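You operate a simulated robot arm through the tools that you are given. There is no shell and no other tool. Be economical: measure what you need, move in short steps, check, and stop when the job is done.

Carry out the task below with a simulated robot arm. There is one attempt and no reset: what you move stays moved.

Task
Play out what is left on the music box, then set tune 1 and wind to mark 1.
Fine: stop it before you wind; leave it stopped.
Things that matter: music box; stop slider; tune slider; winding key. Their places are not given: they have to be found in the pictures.

It is judged by the outcome, as a careful person would: the job done as asked, and still so three seconds after it is handed in. It fails if anything else is knocked over, pushed out of place, dropped, spilled or broken.

Robot
A 6-joint arm with a two-finger gripper, fixed in place. Base frame: the origin is at the foot of the arm, x ahead of it, y to its left, z up; the work surface is at about z = 0.74. Readings come in m, rad, newtons and seconds.
It reaches about 0.718 m from its shoulder. Its first joint turns from -1.204 to 3.002 rad. Payload 3 kg.
The TCP is the grasp point, 0.03 m short of the fingertips. In the tool frame z runs along the fingers and y along their closing line. The gripper opens to 0.096 m. The gripper's body begins 0.053 m behind the TCP.
Orientation is that of the tool frame in the base frame, as a unit quaternion [x, y, z, w]. With the fingers straight down and closing along the base's y, the tool's x points along the base's -x, its y along +y and its z along -z.

Tools
- The arm moves only by the tool step_arm. Its argument "motion" is one flat list of numbers, 7 for each row, row after row: the shift along the tool's x, y, z in cm, then the turn, a rotation vector about the tool's x, y, z in rad, then the gripper command, from -1 (fully open) to 1 (shut), values between in proportion. In form: [dx, dy, dz, ax, ay, az, hand, dx, dy, dz, ax, ay, az, hand, ...]. A call has 1 to 12 rows; each row shifts and turns the commanded pose from where the row before left it, along the tool's axes as they then stand. A row lasts 0.2 s, in which the tool goes at most 0.05 m and 0.15 rad; a call with a longer step from one row to the next is refused whole, and so is a gripper value outside its range. A pose out of reach is approached as far as the arm can. The call stops where the force on the tool passes 40 N (or 10 N more than at its start, if that is more) or the arm is blocked; 0.2 s more then pass. Each finger travels about 0.153 m/s and halts on what it meets, pressing with about 30 N; the grip force reading is that of the motor and also rises with nothing between the fingers. The clock runs only during rows and for 0.2 s after the last one: add rows that do not move to give the fingers time. It gives the time, the measured TCP pose, the force on the tool (base axes), the opening and the grip force at its end, in the units of the frame above (readings bear some noise), with the torque about the TCP (base axes, N m) and any sound that the robot's microphone picked up, and new pictures: "pictures" is both (left out), scene, wrist or none.
- Cameras (640 x 400 px; columns grow to the right, rows downward): "scene" is fixed at [0.221, 0.4989, 1.4803]; the picture's right is [-1.00, -0.02, 0.00], its down [-0.01, 0.37, -0.93] and it looks along [0.01, -0.93, -0.37] (base axes); focal length 320 px, centre (320, 200). "wrist" rides on the gripper at [0.073, 0.022, -0.083] in the tool frame; the picture's right is [-0.29, 0.96, 0.00], its down [-0.66, -0.20, -0.72] and it looks along [-0.69, -0.21, 0.69] (tool axes); focal length 247 px, centre (320, 200).
- move_column(by): slides the trunk up (or, below 0, down) by that many m; the arm rides with it, the base frame stays. It gives what a move gives, with no picture.
- point_at(camera, pixels): there is no depth. For up to 12 entries [column, row, z] of the newest picture of that camera ("zoom" is the newest enlarged one), the place [x, y] in the base frame at which the ray of that pixel passes the height z, good to about 0.003 m. The clock stands still meanwhile.
- close_up(camera, box): a new picture of the part [left, top, right, bottom] of that camera's present view, enlarged. The clock stands still meanwhile.
- job_done(): hands the job in; it is judged then, once.

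Keep the steps short. Do not move on a guess: measure, check each grasp and each placing, and mend mistakes. In all there are 80 turns and 200 pictures (those below and enlarged ones count). Leave the gripper open and the arm clear of the work at the hand-in unless told otherwise, and finish with a single line.

The tools are called after "Emit:" as a command line: name --argument value ..., lists and objects as JSON in quotes. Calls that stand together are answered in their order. step_arm: Moves the arm, as the interface text tells. Its arguments: {"type":"object","properties":{"motion":{"type":"array","items":{"type":"number"}},"pictures":{"type":"string","enum":["both","scene","wrist","none"]}},"required":["motion"]} The other tools are called the same way: move_column (by) slides the trunk up or down; point_at (camera, pixels) gives the place at which the rays of pixels pass given heights; close_up (camera, box) takes an enlarged picture of a part of a camera's view; job_done () hands the job in.

At the start:

```text
time: 0.0
ee_pos: [0.3005, -0.4207, 1.1279]
ee_rot: [0.001, 1.0, 0.0, 0.0]
wrist_force: [0.6, -0.1, -0.5]
ft_torque: [0.04, -0.03, -0.02]
opening: 0.0961
grasp_force: 0.1
trunk travel left (down, up): [-0.693, 0.247]
```

scene: 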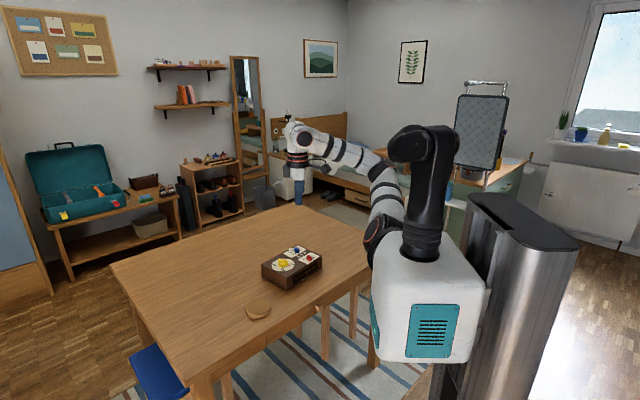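
wrist: 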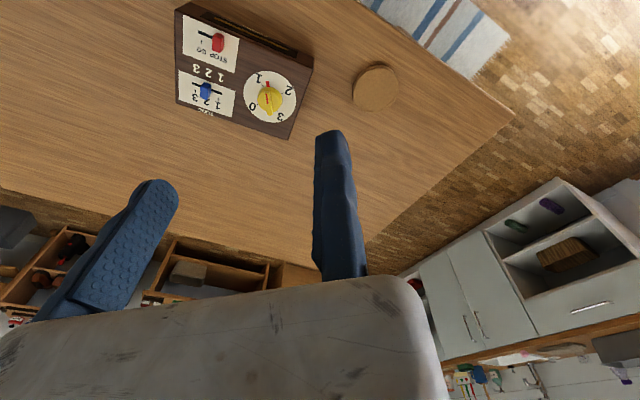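

I see the music box in the wrist view at about (245,70). I take enlarged pictures of it from both cameras.

Emit:
close_up --camera "scene" --box '[240, 230, 340, 300]'

Emit:
close_up --camera "wrist" --box '[160, 0, 330, 145]'

```text
5.71 times, centred on (290, 265) of scene
```

zoom: 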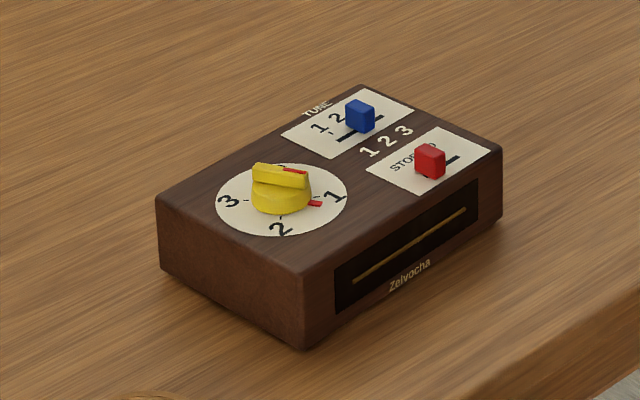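

```text
2.76 times, centred on (245, 72) of wrist
```

zoom: 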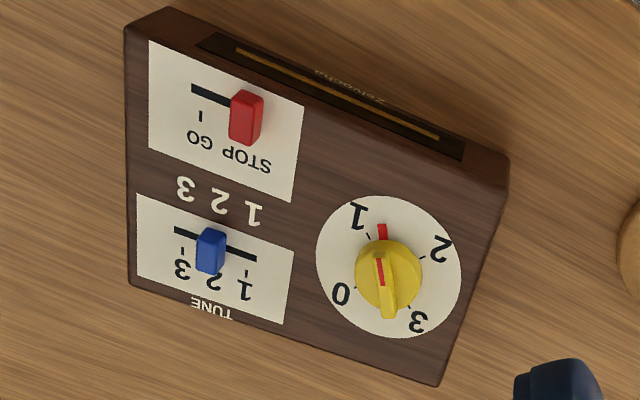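

The red slider is at the STOP end, blue is at about 2, and the key is a little past 1. Next I triangulate box corners and knobs using both cameras.

Emit:
point_at --camera "scene" --pixels '[[292.6, 278.5, 0.78], [292.6, 278.5, 0.8], [292.6, 278.5, 0.82], [287, 291, 0.74], [261.5, 265.5, 0.8], [261.5, 265.5, 0.78], [322, 256.5, 0.8], [309.3, 258, 0.8], [309.3, 258, 0.82], [297, 250, 0.8], [283, 264, 0.82]]'

Emit:
point_at --camera "wrist" --pixels '[[313, 57, 0.78], [313, 57, 0.8], [313, 57, 0.82], [289, 139, 0.8], [289, 139, 0.78], [175, 9.5, 0.8], [218.2, 42.3, 0.8], [218.2, 42.3, 0.82], [205, 90, 0.8], [268, 98, 0.8], [268, 98, 0.82]]'

```text
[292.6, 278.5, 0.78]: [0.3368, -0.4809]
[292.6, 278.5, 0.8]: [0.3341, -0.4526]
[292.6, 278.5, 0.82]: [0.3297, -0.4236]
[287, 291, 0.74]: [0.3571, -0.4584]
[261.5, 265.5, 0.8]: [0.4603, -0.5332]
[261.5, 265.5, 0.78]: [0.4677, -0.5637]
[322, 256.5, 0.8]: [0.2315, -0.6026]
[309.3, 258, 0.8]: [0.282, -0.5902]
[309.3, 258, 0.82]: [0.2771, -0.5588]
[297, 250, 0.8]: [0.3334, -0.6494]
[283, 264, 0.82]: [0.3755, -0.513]
```

```text
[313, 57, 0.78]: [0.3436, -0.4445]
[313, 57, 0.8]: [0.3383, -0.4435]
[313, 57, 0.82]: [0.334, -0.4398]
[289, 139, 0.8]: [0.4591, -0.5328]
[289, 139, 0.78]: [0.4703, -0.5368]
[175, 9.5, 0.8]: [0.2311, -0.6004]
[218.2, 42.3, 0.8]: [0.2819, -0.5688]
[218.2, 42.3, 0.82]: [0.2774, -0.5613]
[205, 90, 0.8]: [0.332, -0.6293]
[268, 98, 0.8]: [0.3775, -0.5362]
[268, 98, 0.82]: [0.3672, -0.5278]
```

The top is at z≈0.80. Long axis u≈(0.57,0.82) and the slider text runs along −u, so GO is toward −u and tune 1 toward +u. I now move above the red knob and turn 54° so that the fingers close across the slots.

Emit:
step_arm --motion '[0.47, -2.8, 3.4, 0, 0, 0, -1, 0.47, -2.8, 3.4, 0, 0, 0, -1, 0.47, -2.8, 3.4, 0, 0, 0, -1, 0.47, -2.8, 3.4, 0, 0, 0, -1, 0.47, -2.8, 3.4, 0, 0, 0, -1, 0, 0, 0, 0, 0, -0.135, -1, 0, 0, 0, 0, 0, -0.135, -1, 0, 0, 0, 0, 0, -0.135, -1, 0, 0, 0, 0, 0, -0.135, -1, 0, 0, 0, 0, 0, -0.135, 0, 0, 0, 0, 0, 0, -0.135, 0, 0, 0, 0, 0, 0, -0.135, 0]'

```text
time: 2.6
ee_pos: [0.3357, -0.556, 0.9796]
ee_rot: [-0.456, 0.89, 0.0, -0.001]
wrist_force: [0.1, -0.2, -0.5]
ft_torque: [0.01, -0.02, 0.0]
opening: 0.0483
grasp_force: 0.0
out of reach, approached as far as the arm can: row 1, 2, 3, 4
trunk travel left (down, up): [-0.693, 0.247]
```

scene: 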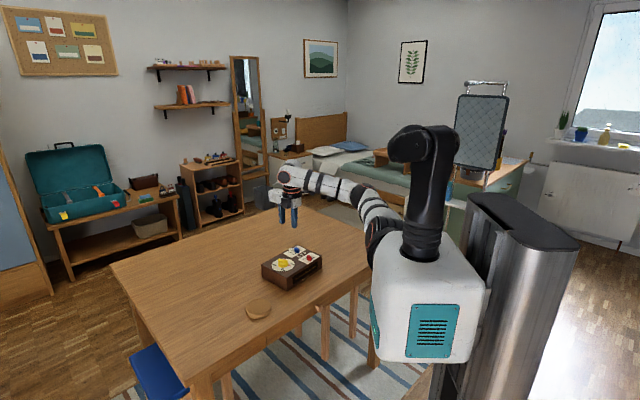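
wrist: 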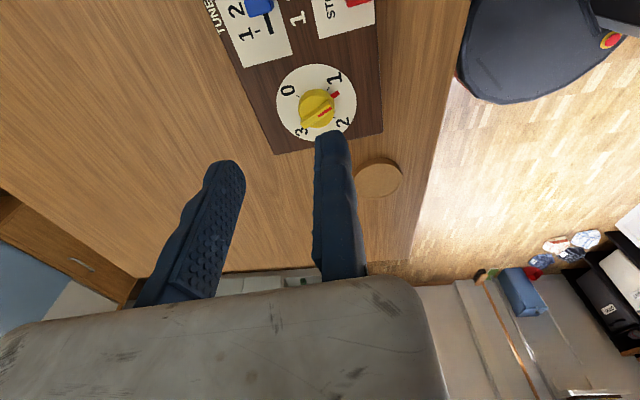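

The arm stopped short in x. I now move toward the red knob: 3.8 cm along tool x, 4.5 cm along tool y, 5 cm down.

Emit:
step_arm --motion '[1.9, 2.25, 0, 0, 0, 0, 0, 1.9, 2.25, 0, 0, 0, 0, 0, 0, 0, 2.5, 0, 0, 0, 0, 0, 0, 2.5, 0, 0, 0, 0, 0, 0, 0, 0, 0, 0, 0]'

```text
time: 3.8
ee_pos: [0.3426, -0.551, 0.9314]
ee_rot: [-0.454, 0.891, 0.001, 0.0]
wrist_force: [0.1, 0.4, -0.2]
ft_torque: [-0.02, 0.03, 0.03]
opening: 0.048
grasp_force: 0.0
out of reach, approached as far as the arm can: row 1, 2, 3
trunk travel left (down, up): [-0.693, 0.247]
```

scene: 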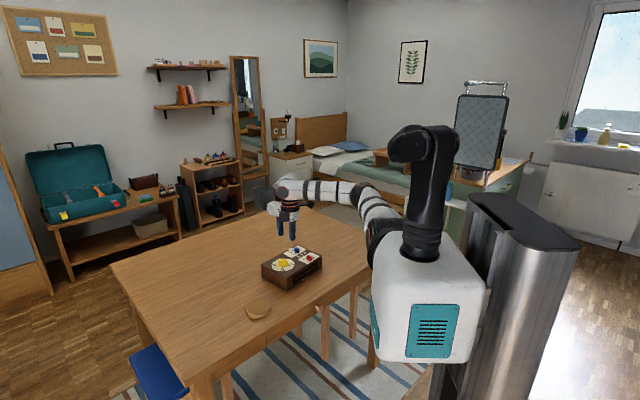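
wrist: 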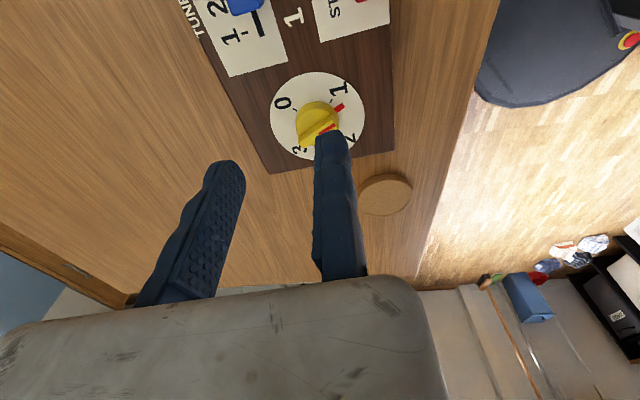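

The fingers cannot go further toward −x because the first-joint limit is in the way. I lean the fingers 0.4 rad toward −u, with the closing line still level, then move toward the red knob while staying high.

Emit:
step_arm --motion '[0, 0, 0, 0, 0.135, 0, 0, 0, 0, 0, 0, 0.135, 0, 0, 0, 0, 0, 0, 0.13, 0, 0, 0, 0, 0, 0, 0, 0, 0, 1.4, 1.6, 0.6, 0, 0, 0, 0, 1.4, 1.6, 0.6, 0, 0, 0, 0, 1.4, 1.6, 0.6, 0, 0, 0, 0, 0, 0, 0, 0, 0, 0, 0]'

```text
time: 5.6
ee_pos: [0.3212, -0.5541, 0.9281]
ee_rot: [-0.446, 0.873, -0.09, -0.178]
wrist_force: [0.5, 0.4, 0.6]
ft_torque: [0.01, -0.01, -0.01]
opening: 0.0482
grasp_force: 0.0
out of reach, approached as far as the arm can: row 6, 7
trunk travel left (down, up): [-0.693, 0.247]
```

scene: 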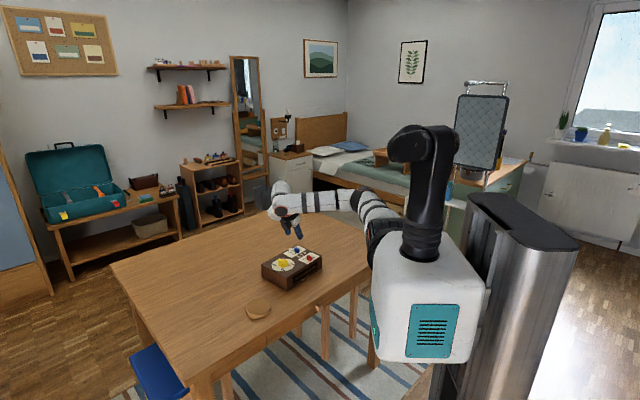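
wrist: 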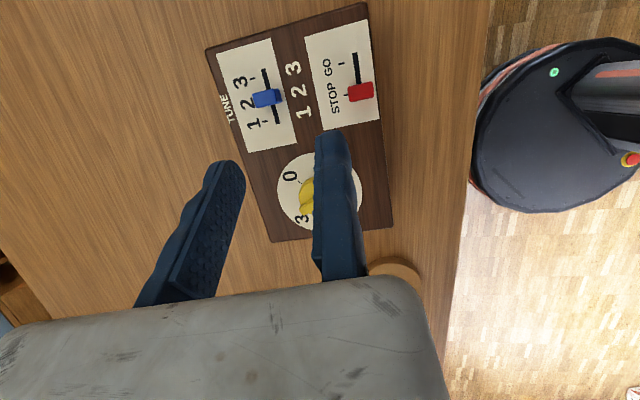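

The lean gained only a little. I enlarge the scene to understand the arm's posture.

Emit:
close_up --camera "scene" --box '[250, 110, 500, 290]'

```text
2.22 times, centred on (375, 200) of scene
```

zoom: 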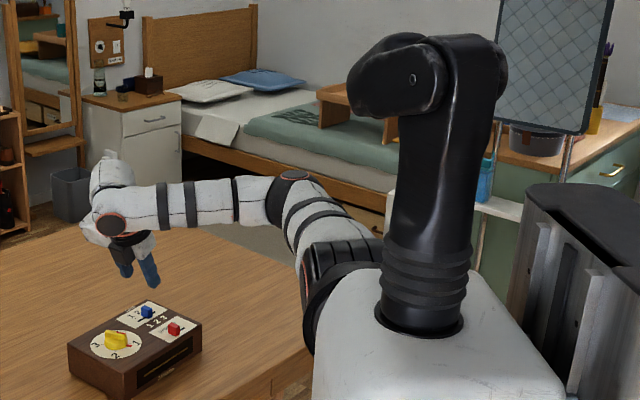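

The arm is mounted on the torso's side, so the column height changes its reach. I raise the column 0.15 m, then lower the tool and retry the sideways move.

Emit:
move_column --by 0.15

Emit:
step_arm --motion '[-1.56, 0, 3.68, 0, 0, 0, 0, -1.56, 0, 3.68, 0, 0, 0, 0, -1.56, 0, 3.68, 0, 0, 0, 0, 0, 0, 0, 0, 0, 0, 0, 0.9, 0, 0.4, 0, 0, 0, 0, 0.9, 0, 0.4, 0, 0, 0, 0, 0, 0, 0, 0, 0, 0, 0]'

```text
time: 7.3
ee_pos: [0.3198, -0.5549, 1.0793]
ee_rot: [-0.445, 0.873, -0.089, -0.178]
wrist_force: [-0.3, 0.5, 0.7]
ft_torque: [0.0, -0.03, 0.0]
opening: 0.0479
grasp_force: 0.0
trunk travel left (down, up): [-0.843, 0.097]
```

```text
time: 8.9
ee_pos: [0.3094, -0.57, 0.9577]
ee_rot: [-0.445, 0.873, -0.09, -0.177]
wrist_force: [0.5, -0.5, 0.3]
ft_torque: [-0.02, 0.0, -0.03]
opening: 0.048
grasp_force: 0.0
trunk travel left (down, up): [-0.843, 0.097]
```

scene: 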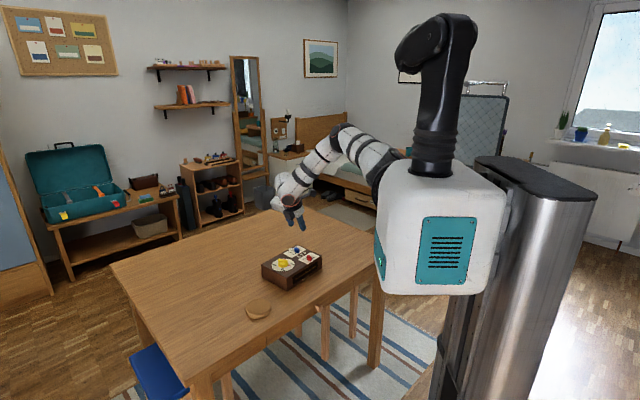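
wrist: 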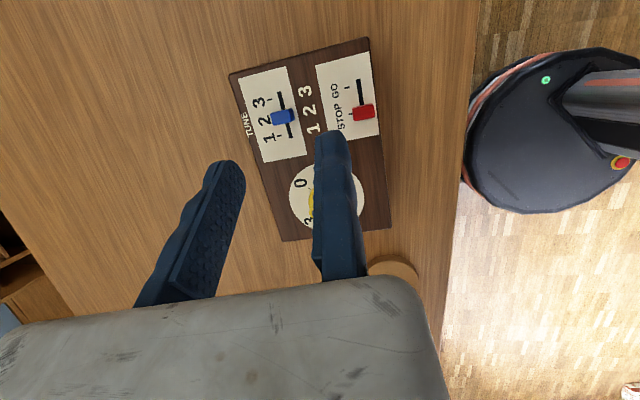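

No limit this time. I continue laterally toward the red knob.

Emit:
step_arm --motion '[0.58, 1.65, 0.25, 0, 0, 0, 0, 0.58, 1.65, 0.25, 0, 0, 0, 0, 0, 0, 0, 0, 0, 0, 0]'

Emit:
close_up --camera "wrist" --box '[180, 20, 420, 250]'

```text
time: 9.8
ee_pos: [0.2889, -0.5585, 0.9556]
ee_rot: [-0.447, 0.872, -0.09, -0.178]
wrist_force: [-0.6, -0.1, 0.6]
ft_torque: [0.04, -0.04, -0.01]
opening: 0.0482
grasp_force: 0.0
out of reach, approached as far as the arm can: row 2
trunk travel left (down, up): [-0.843, 0.097]
```

scene: 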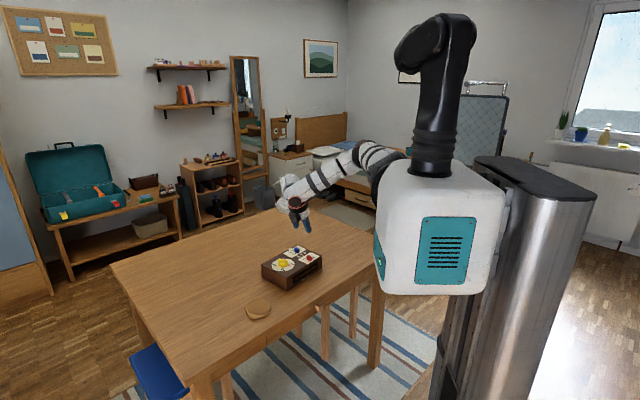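
wrist: 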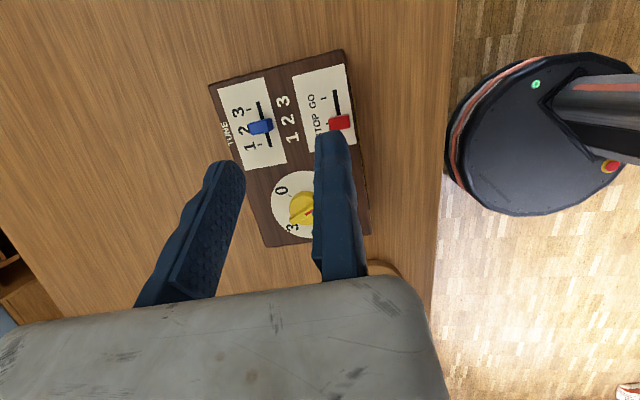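

```text
1.74 times, centred on (300, 135) of wrist
```

zoom: 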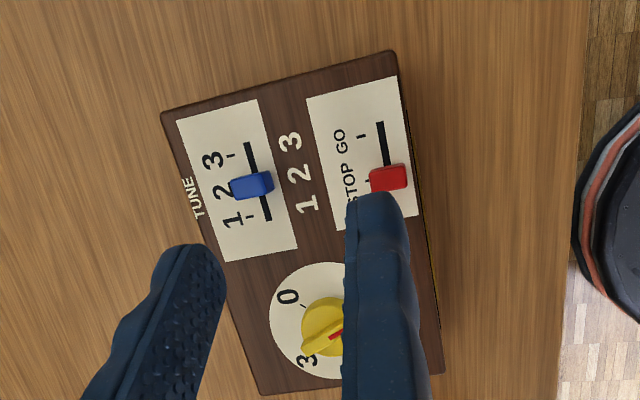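

The limit is nearly reached. I measure the knobs and ticks in this zoom, then raise the column by 0.09 m more.

Emit:
point_at --camera "zoom" --pixels '[[388, 178, 0.815], [380, 122, 0.8], [387, 165, 0.8], [361, 136, 0.8], [367, 182, 0.8], [252, 186, 0.815], [251, 216, 0.8], [231, 156, 0.8], [247, 143, 0.8], [269, 220, 0.8], [392, 51, 0.8], [162, 113, 0.8]]'

Emit:
move_column --by 0.09

```text
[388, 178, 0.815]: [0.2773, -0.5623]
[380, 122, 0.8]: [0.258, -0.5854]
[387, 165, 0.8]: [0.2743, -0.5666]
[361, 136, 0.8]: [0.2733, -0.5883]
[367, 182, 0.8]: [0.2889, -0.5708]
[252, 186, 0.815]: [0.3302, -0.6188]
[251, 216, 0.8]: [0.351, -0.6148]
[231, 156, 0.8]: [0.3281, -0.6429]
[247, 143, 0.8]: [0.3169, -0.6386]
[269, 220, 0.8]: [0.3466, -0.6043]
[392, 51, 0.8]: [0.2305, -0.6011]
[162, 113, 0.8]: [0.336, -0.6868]
```

```text
time: 11.0
ee_pos: [0.2865, -0.559, 1.0456]
ee_rot: [-0.446, 0.873, -0.089, -0.176]
wrist_force: [-0.4, -0.5, 0.0]
ft_torque: [0.0, 0.0, -0.03]
opening: 0.048
grasp_force: 0.0
trunk travel left (down, up): [-0.933, 0.007]
```

Red knob is at about (0.277,−0.562) and blue at (0.330,−0.619), with ticks 1.8 cm apart for tune and 2.3 cm for STOP–GO. I lower to z≈0.90 and centre over red.

Emit:
step_arm --motion '[-1.46, 0, 3.45, 0, 0, 0, 0, -1.46, 0, 3.45, 0, 0, 0, 0, -1.46, 0, 3.45, 0, 0, 0, 0, -1.46, 0, 3.45, 0, 0, 0, 0, 0, 0, 0, 0, 0, 0, 0, 0.77, 0.57, 0.33, 0, 0, 0, 0, 0, 0, 0, 0, 0, 0, 0]'

```text
time: 12.6
ee_pos: [0.2431, -0.5404, 0.9601]
ee_rot: [-0.445, 0.873, -0.089, -0.177]
wrist_force: [0.1, 0.1, 0.3]
ft_torque: [-0.03, 0.02, -0.02]
opening: 0.0478
grasp_force: 0.0
out of reach, approached as far as the arm can: row 2, 3, 4
trunk travel left (down, up): [-0.933, 0.007]
```

scene: 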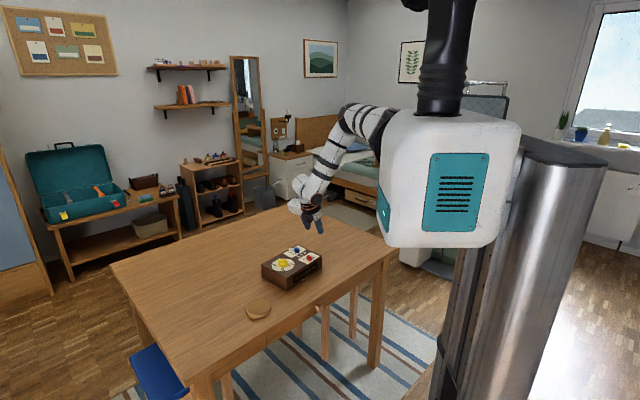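
wrist: 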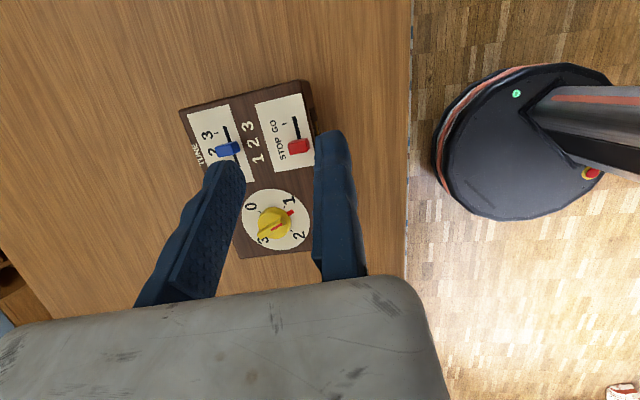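

Now it is at the downward limit, but lateral reach is fine. I lower the column 0.06 m and then move over the red knob.

Emit:
move_column --by -0.06

Emit:
step_arm --motion '[0, -1.35, 0, 0, 0, 0, 0, 0, -1.35, 0, 0, 0, 0, 0, 0, 0, 0, 0, 0, 0, 0]'

```text
time: 13.6
ee_pos: [0.2431, -0.5405, 0.9004]
ee_rot: [-0.446, 0.873, -0.089, -0.177]
wrist_force: [-0.2, 0.2, 0.0]
ft_torque: [-0.01, 0.04, 0.0]
opening: 0.048
grasp_force: 0.1
trunk travel left (down, up): [-0.873, 0.067]
```

```text
time: 14.4
ee_pos: [0.2597, -0.5542, 0.9093]
ee_rot: [-0.446, 0.873, -0.089, -0.176]
wrist_force: [0.4, -0.2, -0.1]
ft_torque: [0.01, -0.02, -0.01]
opening: 0.048
grasp_force: 0.0
out of reach, approached as far as the arm can: row 1, 2
trunk travel left (down, up): [-0.873, 0.067]
```

scene: 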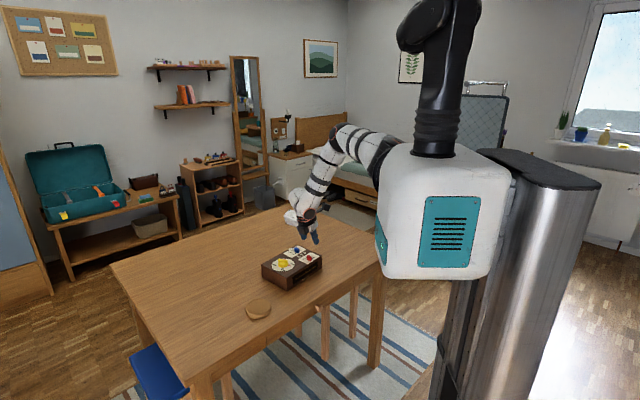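
wrist: 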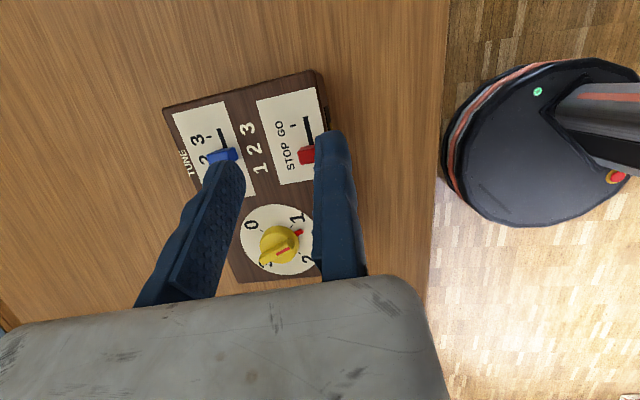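

Reach is a sphere, so I raise the tool by 4 cm while moving out to the knob, then drop the column.

Emit:
step_arm --motion '[1.56, 0, -3.68, 0, 0, 0, 0, -0.31, -1.85, -0.13, 0, 0, 0, 0, 0, 0, 0, 0, 0, 0, 0]' --pictures "none"

Emit:
move_column --by -0.06

Emit:
close_up --camera "wrist" --box '[140, 40, 400, 290]'

```text
time: 15.2
ee_pos: [0.2751, -0.5626, 0.9381]
ee_rot: [-0.446, 0.873, -0.089, -0.177]
wrist_force: [-0.1, 0.4, -0.5]
ft_torque: [-0.01, -0.04, 0.01]
opening: 0.0481
grasp_force: 0.1
out of reach, approached as far as the arm can: row 1
trunk travel left (down, up): [-0.873, 0.067]
```

```text
time: 16.2
ee_pos: [0.2765, -0.5606, 0.8786]
ee_rot: [-0.445, 0.873, -0.089, -0.177]
wrist_force: [0.0, 0.3, 0.1]
ft_torque: [0.03, -0.04, 0.01]
opening: 0.048
grasp_force: 0.0
trunk travel left (down, up): [-0.813, 0.127]
```

```text
1.60 times, centred on (270, 165) of wrist
```

zoom: 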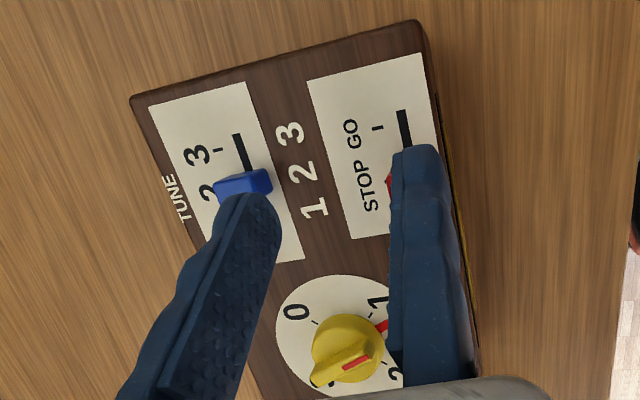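

The fingers straddle the red knob, with blue well clear. I shift 0.9 cm along +u so that the leaning tips meet the knob, then use the column to lower to z≈0.85.

Emit:
step_arm --motion '[-0.79, -0.2, -0.335, 0, 0, 0, 0, 0, 0, 0, 0, 0, 0, 0]' --pictures "none"

Emit:
move_column --by -0.025

Emit:
close_up --camera "wrist" --box '[140, 40, 400, 290]'

Emit:
close_up --camera "scene" --box '[240, 210, 350, 300]'

```text
time: 16.8
ee_pos: [0.2827, -0.5554, 0.8798]
ee_rot: [-0.445, 0.873, -0.089, -0.176]
wrist_force: [-0.5, 1.1, 0.5]
ft_torque: [0.01, 0.01, -0.01]
opening: 0.0478
grasp_force: 0.0
trunk travel left (down, up): [-0.813, 0.127]
```

```text
time: 17.5
ee_pos: [0.2834, -0.5545, 0.8552]
ee_rot: [-0.446, 0.873, -0.09, -0.177]
wrist_force: [-0.8, 2.4, 5.6]
ft_torque: [0.12, 0.04, -0.02]
opening: 0.0481
grasp_force: 0.1
trunk travel left (down, up): [-0.788, 0.152]
```

```text
1.60 times, centred on (270, 165) of wrist
```

zoom: 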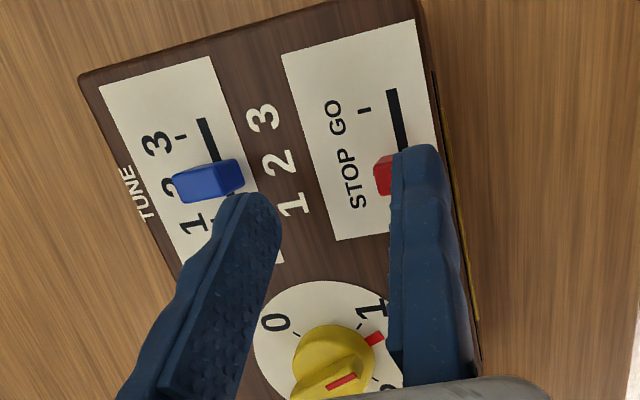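

```text
4.44 times, centred on (295, 255) of scene
```

zoom: 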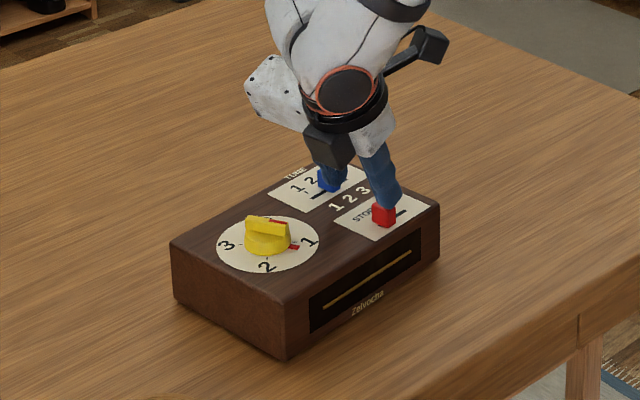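

The force shows 5.6 N of contact. The pictures show the right finger resting on the red knob: it has stayed at column ~330 in every view, so its inner face is at tool y≈0 and only the left finger moves. I lift, then shift +1.2 cm along tool y.

Emit:
move_column --by 0.02

Emit:
step_arm --motion '[0, 1.2, 0, 0, 0, 0, 0, 0, 0, 0, 0, 0, 0, 0]' --pictures "wrist"

Emit:
close_up --camera "wrist" --box '[140, 40, 400, 290]'

```text
time: 18.2
ee_pos: [0.284, -0.5557, 0.8741]
ee_rot: [-0.445, 0.873, -0.088, -0.177]
wrist_force: [0.2, -0.3, -0.3]
ft_torque: [0.0, -0.01, -0.01]
opening: 0.0478
grasp_force: 0.1
trunk travel left (down, up): [-0.808, 0.132]
```

```text
time: 18.8
ee_pos: [0.2742, -0.5499, 0.8739]
ee_rot: [-0.446, 0.873, -0.09, -0.177]
wrist_force: [0.5, 0.1, 0.1]
ft_torque: [0.07, 0.03, -0.01]
opening: 0.048
grasp_force: 0.0
trunk travel left (down, up): [-0.808, 0.132]
```

wrist: 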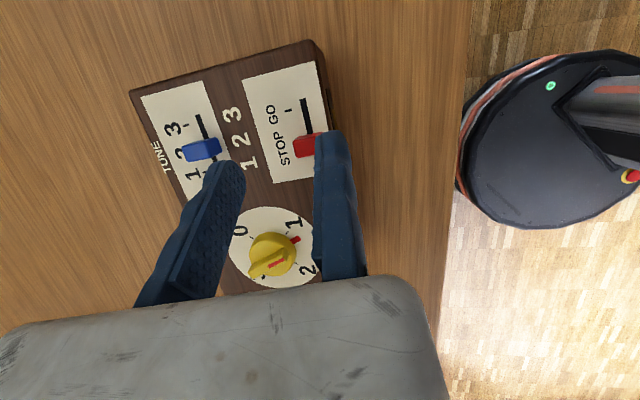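

```text
1.60 times, centred on (270, 165) of wrist
```

zoom: 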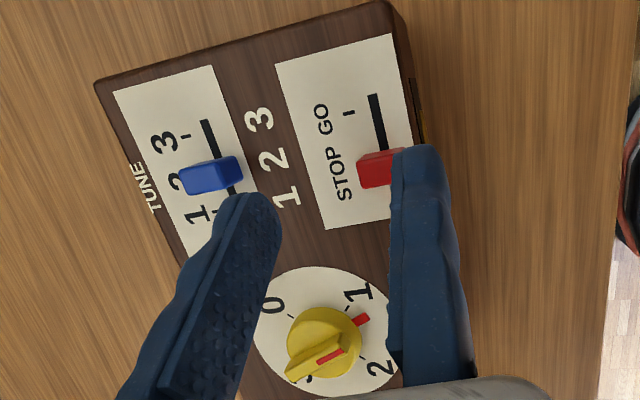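

Clear of blue. I add 0.3 cm for clearance and lower the column 2.5 cm.

Emit:
step_arm --motion '[0, 0.3, 0, 0, 0, 0, 0, 0, 0, 0, 0, 0, 0, 0]' --pictures "none"

Emit:
move_column --by -0.025

Emit:
close_up --camera "wrist" --box '[140, 40, 400, 290]'

```text
time: 19.4
ee_pos: [0.272, -0.5477, 0.8739]
ee_rot: [-0.446, 0.873, -0.089, -0.176]
wrist_force: [-0.7, 0.2, 0.0]
ft_torque: [0.0, 0.0, -0.02]
opening: 0.0479
grasp_force: 0.0
trunk travel left (down, up): [-0.808, 0.132]
```

```text
time: 20.1
ee_pos: [0.2704, -0.5464, 0.8496]
ee_rot: [-0.446, 0.873, -0.089, -0.177]
wrist_force: [0.3, 0.5, -0.8]
ft_torque: [-0.01, -0.02, -0.04]
opening: 0.048
grasp_force: 0.0
trunk travel left (down, up): [-0.783, 0.157]
```

```text
1.60 times, centred on (270, 165) of wrist
```

zoom: 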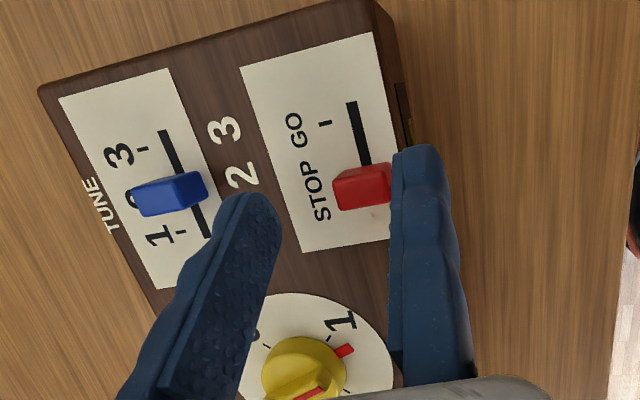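

No contact, and the red knob sits just inside the right finger. I lower 1.1 cm and close gently.

Emit:
move_column --by -0.011

Emit:
step_arm --motion '[0, 0, 0, 0, 0, 0, 0.4, 0, 0, 0, 0, 0, 0, 0.6, 0, 0, 0, 0, 0, 0, 0.6]' --pictures "none"

Emit:
close_up --camera "wrist" --box '[140, 40, 400, 290]'

```text
time: 20.7
ee_pos: [0.2712, -0.5474, 0.8389]
ee_rot: [-0.446, 0.873, -0.09, -0.178]
wrist_force: [-0.6, 0.4, 0.1]
ft_torque: [0.0, 0.02, 0.01]
opening: 0.0479
grasp_force: 0.2
trunk travel left (down, up): [-0.772, 0.168]
```

```text
time: 21.5
ee_pos: [0.272, -0.5481, 0.8373]
ee_rot: [-0.445, 0.873, -0.09, -0.178]
wrist_force: [3.2, -1.9, 2.3]
ft_torque: [-0.08, -0.12, 0.01]
opening: 0.0241
grasp_force: 4.2
trunk travel left (down, up): [-0.772, 0.168]
```

```text
1.60 times, centred on (270, 165) of wrist
```

zoom: 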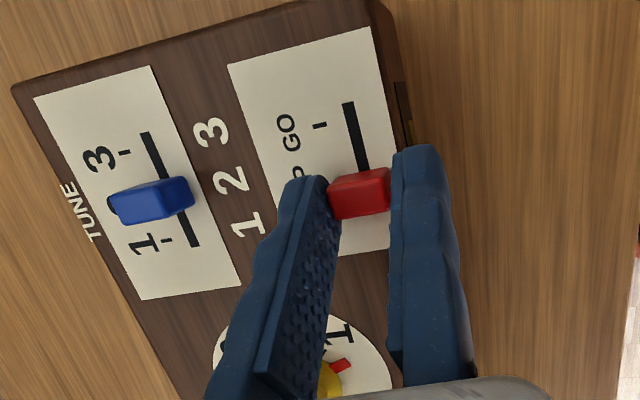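

The left finger touches the knob and the right still has a small gap. I shift −0.3 cm along tool y and close a little more.

Emit:
step_arm --motion '[0, -0.15, 0, 0, 0, 0, 0.6, 0, -0.15, 0, 0, 0, 0, 0.6, 0, -0.1, 0, 0, 0, 0, 0.65, 0, 0, 0, 0, 0, 0, 0.7]' --pictures "none"

Emit:
close_up --camera "wrist" --box '[140, 40, 400, 290]'

```text
time: 22.5
ee_pos: [0.2748, -0.5499, 0.8382]
ee_rot: [-0.445, 0.873, -0.089, -0.177]
wrist_force: [3.8, -1.6, 0.2]
ft_torque: [-0.13, -0.13, -0.25]
opening: 0.0199
grasp_force: 29.7
trunk travel left (down, up): [-0.772, 0.168]
```

```text
1.60 times, centred on (270, 165) of wrist
```

zoom: 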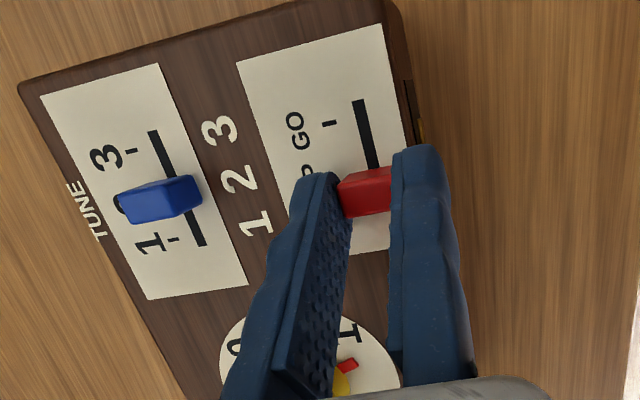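

The red knob is gripped (29.7 N, 20 mm). I slide 2.3 cm along −u toward GO.

Emit:
step_arm --motion '[0.72, 0, 0.3, 0, 0, 0, 0.7, 0.72, 0, 0.3, 0, 0, 0, 0.7, 0.72, 0, 0.3, 0, 0, 0, 0.7, 0, 0, 0, 0, 0, 0, 0.7]'

Emit:
close_up --camera "wrist" --box '[140, 40, 400, 290]'

```text
time: 23.5
ee_pos: [0.2603, -0.5699, 0.8378]
ee_rot: [-0.446, 0.873, -0.089, -0.176]
wrist_force: [-1.0, -0.8, 0.5]
ft_torque: [0.08, -0.06, -0.18]
opening: 0.0197
grasp_force: 29.9
trunk travel left (down, up): [-0.772, 0.168]
```

scene: 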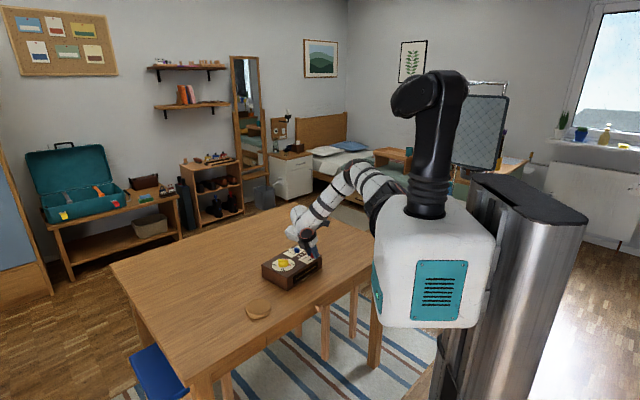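
wrist: 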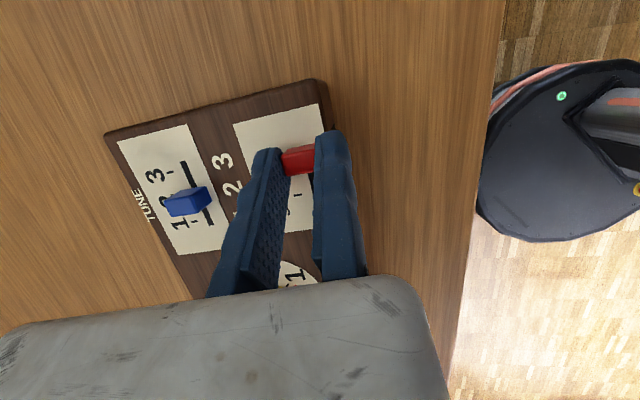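

```text
1.60 times, centred on (270, 165) of wrist
```

zoom: 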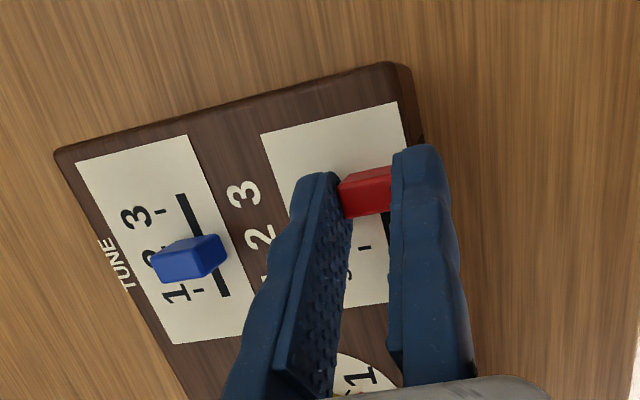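

The knob moved to the GO end. I wait and listen.

Emit:
step_arm --motion '[0, 0, 0, 0, 0, 0, 0.7, 0, 0, 0, 0, 0, 0, 0.7, 0, 0, 0, 0, 0, 0, 0.7, 0, 0, 0, 0, 0, 0, 0.7, 0, 0, 0, 0, 0, 0, 0.7, 0, 0, 0, 0, 0, 0, 0.7]' --pictures "none"

Emit:
close_up --camera "scene" --box '[240, 210, 350, 300]'

```text
time: 24.9
ee_pos: [0.2616, -0.5692, 0.8383]
ee_rot: [-0.445, 0.873, -0.089, -0.176]
wrist_force: [-2.5, -0.4, -0.3]
ft_torque: [-0.06, -0.06, -0.39]
opening: 0.0196
grasp_force: 29.5
trunk travel left (down, up): [-0.772, 0.168]
```

```text
4.44 times, centred on (295, 255) of scene
```

zoom: 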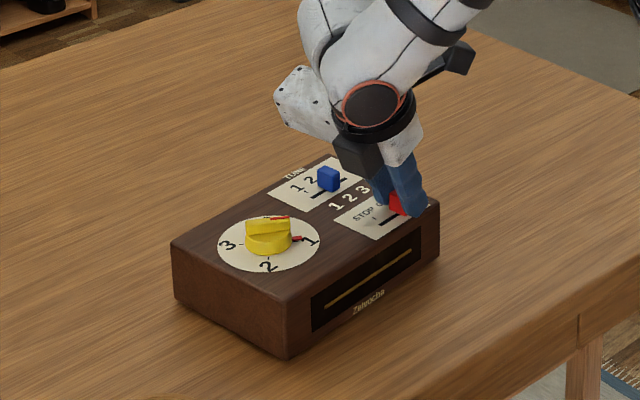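

The pointer has moved from (293,247) to (297,239), so it is playing. I keep holding and wait.

Emit:
step_arm --motion '[0, 0, 0, 0, 0, 0, 0.7, 0, 0, 0, 0, 0, 0, 0.7, 0, 0, 0, 0, 0, 0, 0.7, 0, 0, 0, 0, 0, 0, 0.7, 0, 0, 0, 0, 0, 0, 0.7, 0, 0, 0, 0, 0, 0, 0.7, 0, 0, 0, 0, 0, 0, 0.7, 0, 0, 0, 0, 0, 0, 0.7, 0, 0, 0, 0, 0, 0, 0.7, 0, 0, 0, 0, 0, 0, 0.7, 0, 0, 0, 0, 0, 0, 0.7, 0, 0, 0, 0, 0, 0, 0.7]' --pictures "none"

Emit:
step_arm --motion '[0, 0, 0, 0, 0, 0, 0.7, 0, 0, 0, 0, 0, 0, 0.7, 0, 0, 0, 0, 0, 0, 0.7, 0, 0, 0, 0, 0, 0, 0.7, 0, 0, 0, 0, 0, 0, 0.7, 0, 0, 0, 0, 0, 0, 0.7, 0, 0, 0, 0, 0, 0, 0.7, 0, 0, 0, 0, 0, 0, 0.7, 0, 0, 0, 0, 0, 0, 0.7, 0, 0, 0, 0, 0, 0, 0.7, 0, 0, 0, 0, 0, 0, 0.7, 0, 0, 0, 0, 0, 0, 0.7]' --pictures "none"

Emit:
close_up --camera "scene" --box '[240, 210, 350, 300]'

```text
time: 27.5
ee_pos: [0.2613, -0.57, 0.8381]
ee_rot: [-0.445, 0.873, -0.089, -0.176]
wrist_force: [-0.8, -1.7, 0.1]
ft_torque: [0.0, -0.12, -0.32]
opening: 0.0196
grasp_force: 30.1
trunk travel left (down, up): [-0.772, 0.168]
```

```text
time: 30.1
ee_pos: [0.2595, -0.5693, 0.838]
ee_rot: [-0.446, 0.873, -0.089, -0.176]
wrist_force: [-0.6, -1.6, -0.4]
ft_torque: [-0.09, -0.08, -0.31]
opening: 0.0197
grasp_force: 30.2
trunk travel left (down, up): [-0.772, 0.168]
```

```text
4.44 times, centred on (295, 255) of scene
```

zoom: 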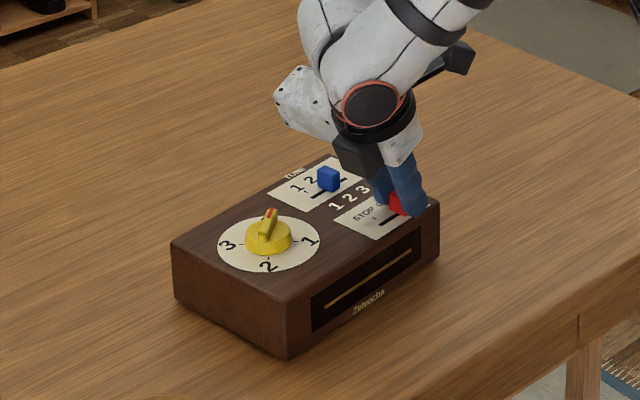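

The key has turned toward the back, where 0 is. I wait again and compare.

Emit:
step_arm --motion '[0, 0, 0, 0, 0, 0, 0.7, 0, 0, 0, 0, 0, 0, 0.7, 0, 0, 0, 0, 0, 0, 0.7, 0, 0, 0, 0, 0, 0, 0.7, 0, 0, 0, 0, 0, 0, 0.7, 0, 0, 0, 0, 0, 0, 0.7, 0, 0, 0, 0, 0, 0, 0.7, 0, 0, 0, 0, 0, 0, 0.7, 0, 0, 0, 0, 0, 0, 0.7, 0, 0, 0, 0, 0, 0, 0.7, 0, 0, 0, 0, 0, 0, 0.7, 0, 0, 0, 0, 0, 0, 0.7]' --pictures "none"

Emit:
close_up --camera "scene" --box '[240, 210, 350, 300]'

Emit:
step_arm --motion '[0, 0, 0, 0, 0, 0, 0.7, 0, 0, 0, 0, 0, 0, 0.7, 0, 0, 0, 0, 0, 0, 0.7, 0, 0, 0, 0, 0, 0, 0.7, 0, 0, 0, 0, 0, 0, 0.7, 0, 0, 0, 0, 0, 0, 0.7, 0, 0, 0, 0, 0, 0, 0.7, 0, 0, 0, 0, 0, 0, 0.7, 0, 0, 0, 0, 0, 0, 0.7, 0, 0, 0, 0, 0, 0, 0.7, 0, 0, 0, 0, 0, 0, 0.7, 0, 0, 0, 0, 0, 0, 0.7]' --pictures "none"

Emit:
close_up --camera "scene" --box '[240, 210, 350, 300]'

```text
time: 32.7
ee_pos: [0.2617, -0.5698, 0.838]
ee_rot: [-0.446, 0.873, -0.089, -0.177]
wrist_force: [0.7, -2.4, 0.8]
ft_torque: [-0.04, -0.07, -0.3]
opening: 0.0199
grasp_force: 30.3
trunk travel left (down, up): [-0.772, 0.168]
```

```text
4.44 times, centred on (295, 255) of scene
```

zoom: 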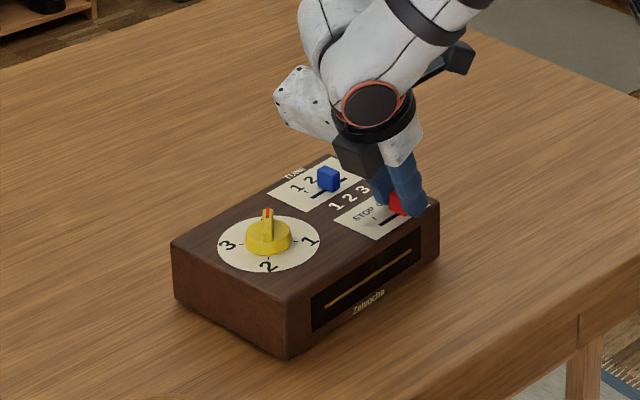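

```text
time: 35.3
ee_pos: [0.2609, -0.5697, 0.8379]
ee_rot: [-0.446, 0.873, -0.089, -0.177]
wrist_force: [1.3, -2.3, 0.6]
ft_torque: [-0.08, -0.09, -0.31]
opening: 0.02
grasp_force: 30.6
trunk travel left (down, up): [-0.772, 0.168]
```

```text
4.44 times, centred on (295, 255) of scene
```

zoom: 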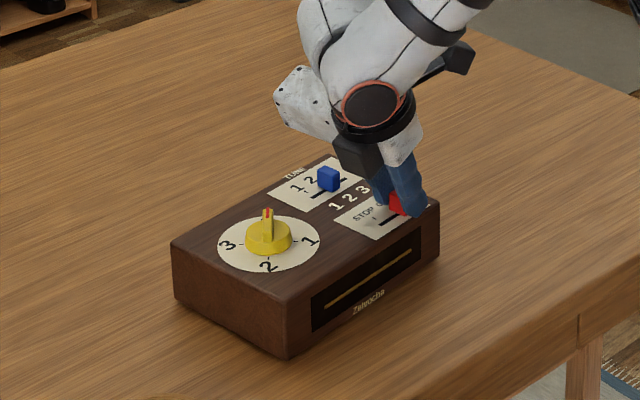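

The key is unchanged between 32.7 s and 35.3 s, so the box has run down at 0. I slide the red knob back to STOP.

Emit:
step_arm --motion '[-0.74, 0, -0.31, 0, 0, 0, 0.7, -0.74, 0, -0.31, 0, 0, 0, 0.7, -0.74, 0, -0.31, 0, 0, 0, 0.7, 0, 0, 0, 0, 0, 0, 0.7, 0, 0, 0, 0, 0, 0, 0.7]' --pictures "none"

Emit:
close_up --camera "wrist" --box '[140, 40, 400, 290]'

```text
time: 36.5
ee_pos: [0.2752, -0.5503, 0.8375]
ee_rot: [-0.446, 0.873, -0.089, -0.178]
wrist_force: [1.3, -8.0, 0.0]
ft_torque: [-0.35, -0.01, -0.35]
opening: 0.0199
grasp_force: 30.0
trunk travel left (down, up): [-0.772, 0.168]
```

```text
1.60 times, centred on (270, 165) of wrist
```

zoom: 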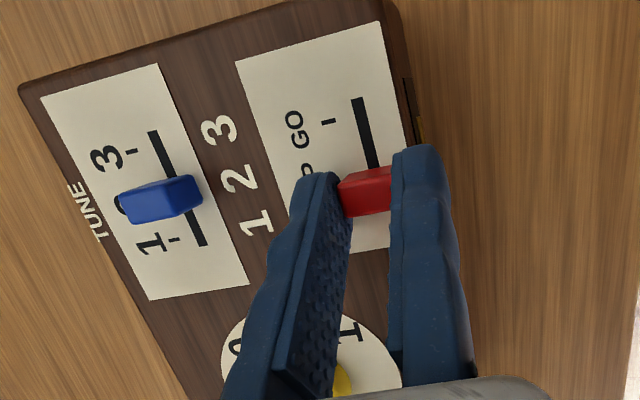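

The red knob is firm against the STOP end. I open, back off slightly and lift with the column.

Emit:
step_arm --motion '[0, 0, 0, 0, 0, 0, 0.2, 0, 0.2, 0, 0, 0, 0, 0, 0, 0, 0, 0, 0, 0, 0]' --pictures "none"

Emit:
move_column --by 0.035

Emit:
step_arm --motion '[0.7, -2.5, 0.3, 0, 0, 0, 0, 0.7, -2.5, 0.3, 0, 0, 0, 0, 0, -2.2, 0, 0, 0, 0, 0, 0, 0, 0, 0, 0, 0, 0]' --pictures "wrist"

```text
time: 37.3
ee_pos: [0.2725, -0.5475, 0.8397]
ee_rot: [-0.446, 0.873, -0.089, -0.177]
wrist_force: [-0.6, 0.7, -0.4]
ft_torque: [0.01, -0.02, -0.01]
opening: 0.048
grasp_force: 0.1
trunk travel left (down, up): [-0.772, 0.168]
```

```text
time: 38.1
ee_pos: [0.2721, -0.549, 0.8728]
ee_rot: [-0.446, 0.873, -0.09, -0.176]
wrist_force: [0.6, 0.5, -0.4]
ft_torque: [0.0, 0.03, 0.0]
opening: 0.048
grasp_force: 0.0
trunk travel left (down, up): [-0.807, 0.133]
```

```text
time: 39.1
ee_pos: [0.3076, -0.5879, 0.8946]
ee_rot: [-0.446, 0.873, -0.09, -0.177]
wrist_force: [0.2, 0.0, -0.6]
ft_torque: [0.02, -0.01, 0.0]
opening: 0.048
grasp_force: 0.1
out of reach, approached as far as the arm can: row 2, 3
trunk travel left (down, up): [-0.807, 0.133]
```

wrist: 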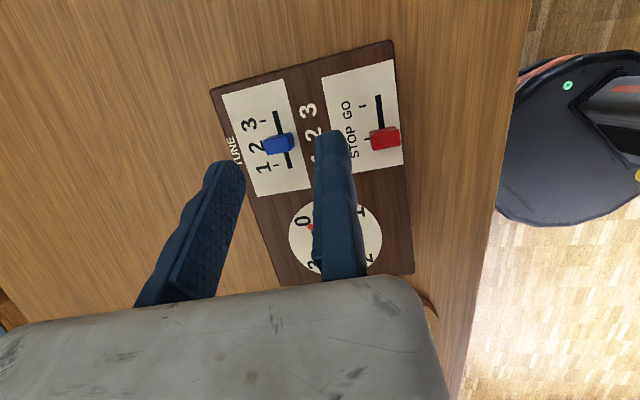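

Sphere reach again. I raise the tool 3 cm and continue toward blue; the column will come down afterwards.

Emit:
step_arm --motion '[1.17, 0, -2.76, 0, 0, 0, 0, 0.3, -2.5, 0.12, 0, 0, 0, 0, 0, 0, 0, 0, 0, 0, 0]' --pictures "none"

Emit:
move_column --by -0.045

Emit:
close_up --camera "wrist" --box '[140, 40, 400, 290]'

```text
time: 39.9
ee_pos: [0.3228, -0.6046, 0.9235]
ee_rot: [-0.446, 0.873, -0.09, -0.177]
wrist_force: [-0.1, 0.3, 0.0]
ft_torque: [-0.02, -0.03, 0.01]
opening: 0.0476
grasp_force: 0.1
trunk travel left (down, up): [-0.807, 0.133]
```

```text
time: 40.8
ee_pos: [0.3256, -0.6041, 0.8788]
ee_rot: [-0.446, 0.873, -0.09, -0.176]
wrist_force: [0.1, 0.9, -0.5]
ft_torque: [-0.02, -0.03, 0.0]
opening: 0.0479
grasp_force: 0.0
trunk travel left (down, up): [-0.762, 0.178]
```

```text
1.60 times, centred on (270, 165) of wrist
```

zoom: 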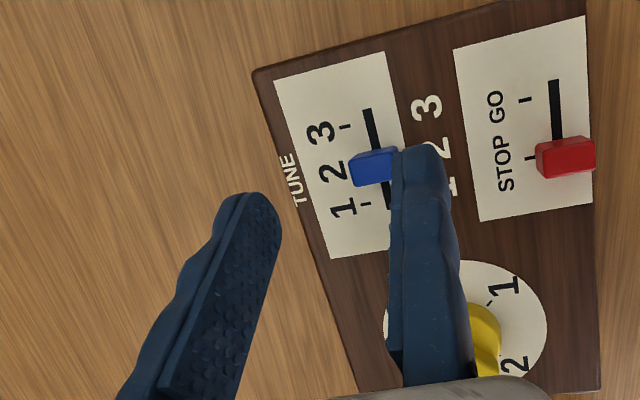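

Similar alignment to the red approach. I add 0.3 cm clearance and lower 2.8 cm.

Emit:
step_arm --motion '[0, 0.3, 0, 0, 0, 0, 0, 0, 0, 0, 0, 0, 0, 0]' --pictures "none"

Emit:
move_column --by -0.028

Emit:
close_up --camera "wrist" --box '[140, 40, 400, 290]'

```text
time: 41.4
ee_pos: [0.323, -0.6013, 0.8781]
ee_rot: [-0.445, 0.873, -0.089, -0.178]
wrist_force: [0.3, -0.5, -0.5]
ft_torque: [0.01, -0.03, 0.03]
opening: 0.0482
grasp_force: 0.1
trunk travel left (down, up): [-0.762, 0.178]
```

```text
time: 42.1
ee_pos: [0.3216, -0.6019, 0.8505]
ee_rot: [-0.446, 0.873, -0.09, -0.176]
wrist_force: [0.3, 0.0, -0.2]
ft_torque: [-0.01, -0.02, 0.01]
opening: 0.0481
grasp_force: 0.2
trunk travel left (down, up): [-0.734, 0.206]
```

```text
1.60 times, centred on (270, 165) of wrist
```

zoom: 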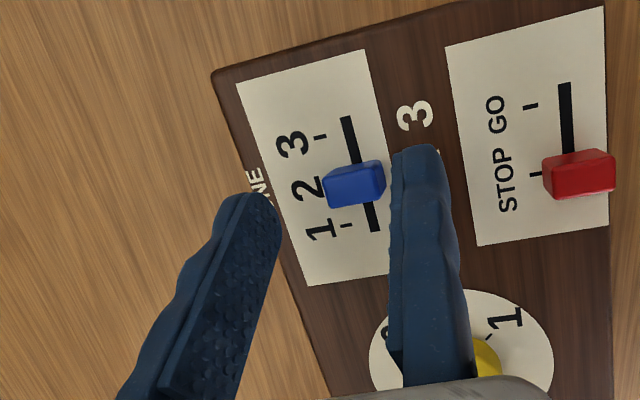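

Clear. I lower 1.2 cm, close to about 24 mm, shift in, and grip.

Emit:
move_column --by -0.012

Emit:
step_arm --motion '[0, 0, 0, 0, 0, 0, 0.3, 0, 0, 0, 0, 0, 0, 0.45, 0, -0.2, 0, 0, 0, 0, 0.45, 0, -0.15, 0, 0, 0, 0, 0.55, 0, -0.1, 0, 0, 0, 0, 0.65, 0, 0, 0, 0, 0, 0, 0.7, 0, 0, 0, 0, 0, 0, 0.7]' --pictures "none"

Emit:
close_up --camera "wrist" --box '[140, 40, 400, 290]'

```text
time: 42.7
ee_pos: [0.3208, -0.6017, 0.8388]
ee_rot: [-0.445, 0.873, -0.09, -0.176]
wrist_force: [-0.5, -0.5, 0.1]
ft_torque: [0.02, -0.05, 0.02]
opening: 0.0479
grasp_force: 0.0
trunk travel left (down, up): [-0.722, 0.218]
```

```text
time: 44.3
ee_pos: [0.3249, -0.6038, 0.8374]
ee_rot: [-0.447, 0.873, -0.09, -0.176]
wrist_force: [4.3, -5.8, 1.6]
ft_torque: [-0.16, -0.16, -0.01]
opening: 0.0227
grasp_force: 7.5
trunk travel left (down, up): [-0.722, 0.218]
```

```text
1.60 times, centred on (270, 165) of wrist
```

zoom: 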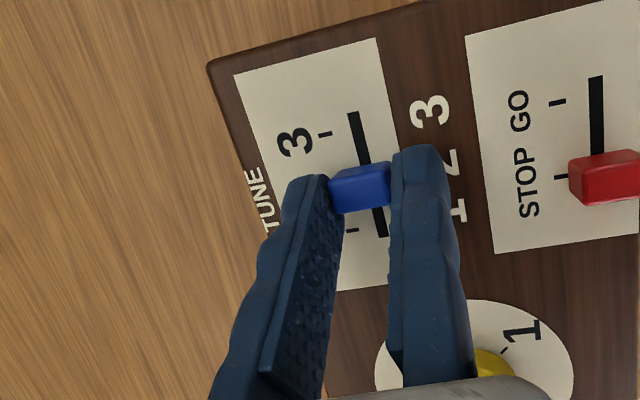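

Still about a 3 mm gap on the right. I shift −0.3 cm more.

Emit:
step_arm --motion '[0, -0.15, 0, 0, 0, 0, 0.55, 0, -0.15, 0, 0, 0, 0, 0.6, 0, 0, 0, 0, 0, 0, 0.7, 0, 0, 0, 0, 0, 0, 0.7]' --pictures "none"

Emit:
close_up --camera "wrist" --box '[140, 40, 400, 290]'

```text
time: 45.3
ee_pos: [0.326, -0.6052, 0.8387]
ee_rot: [-0.446, 0.873, -0.09, -0.176]
wrist_force: [5.1, -4.9, 1.4]
ft_torque: [-0.12, -0.1, -0.01]
opening: 0.0224
grasp_force: 6.6
out of reach, approached as far as the arm can: row 2
trunk travel left (down, up): [-0.722, 0.218]
```

```text
1.60 times, centred on (270, 165) of wrist
```

zoom: 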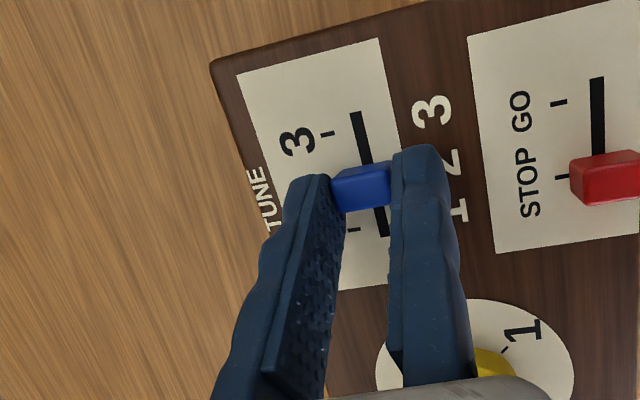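

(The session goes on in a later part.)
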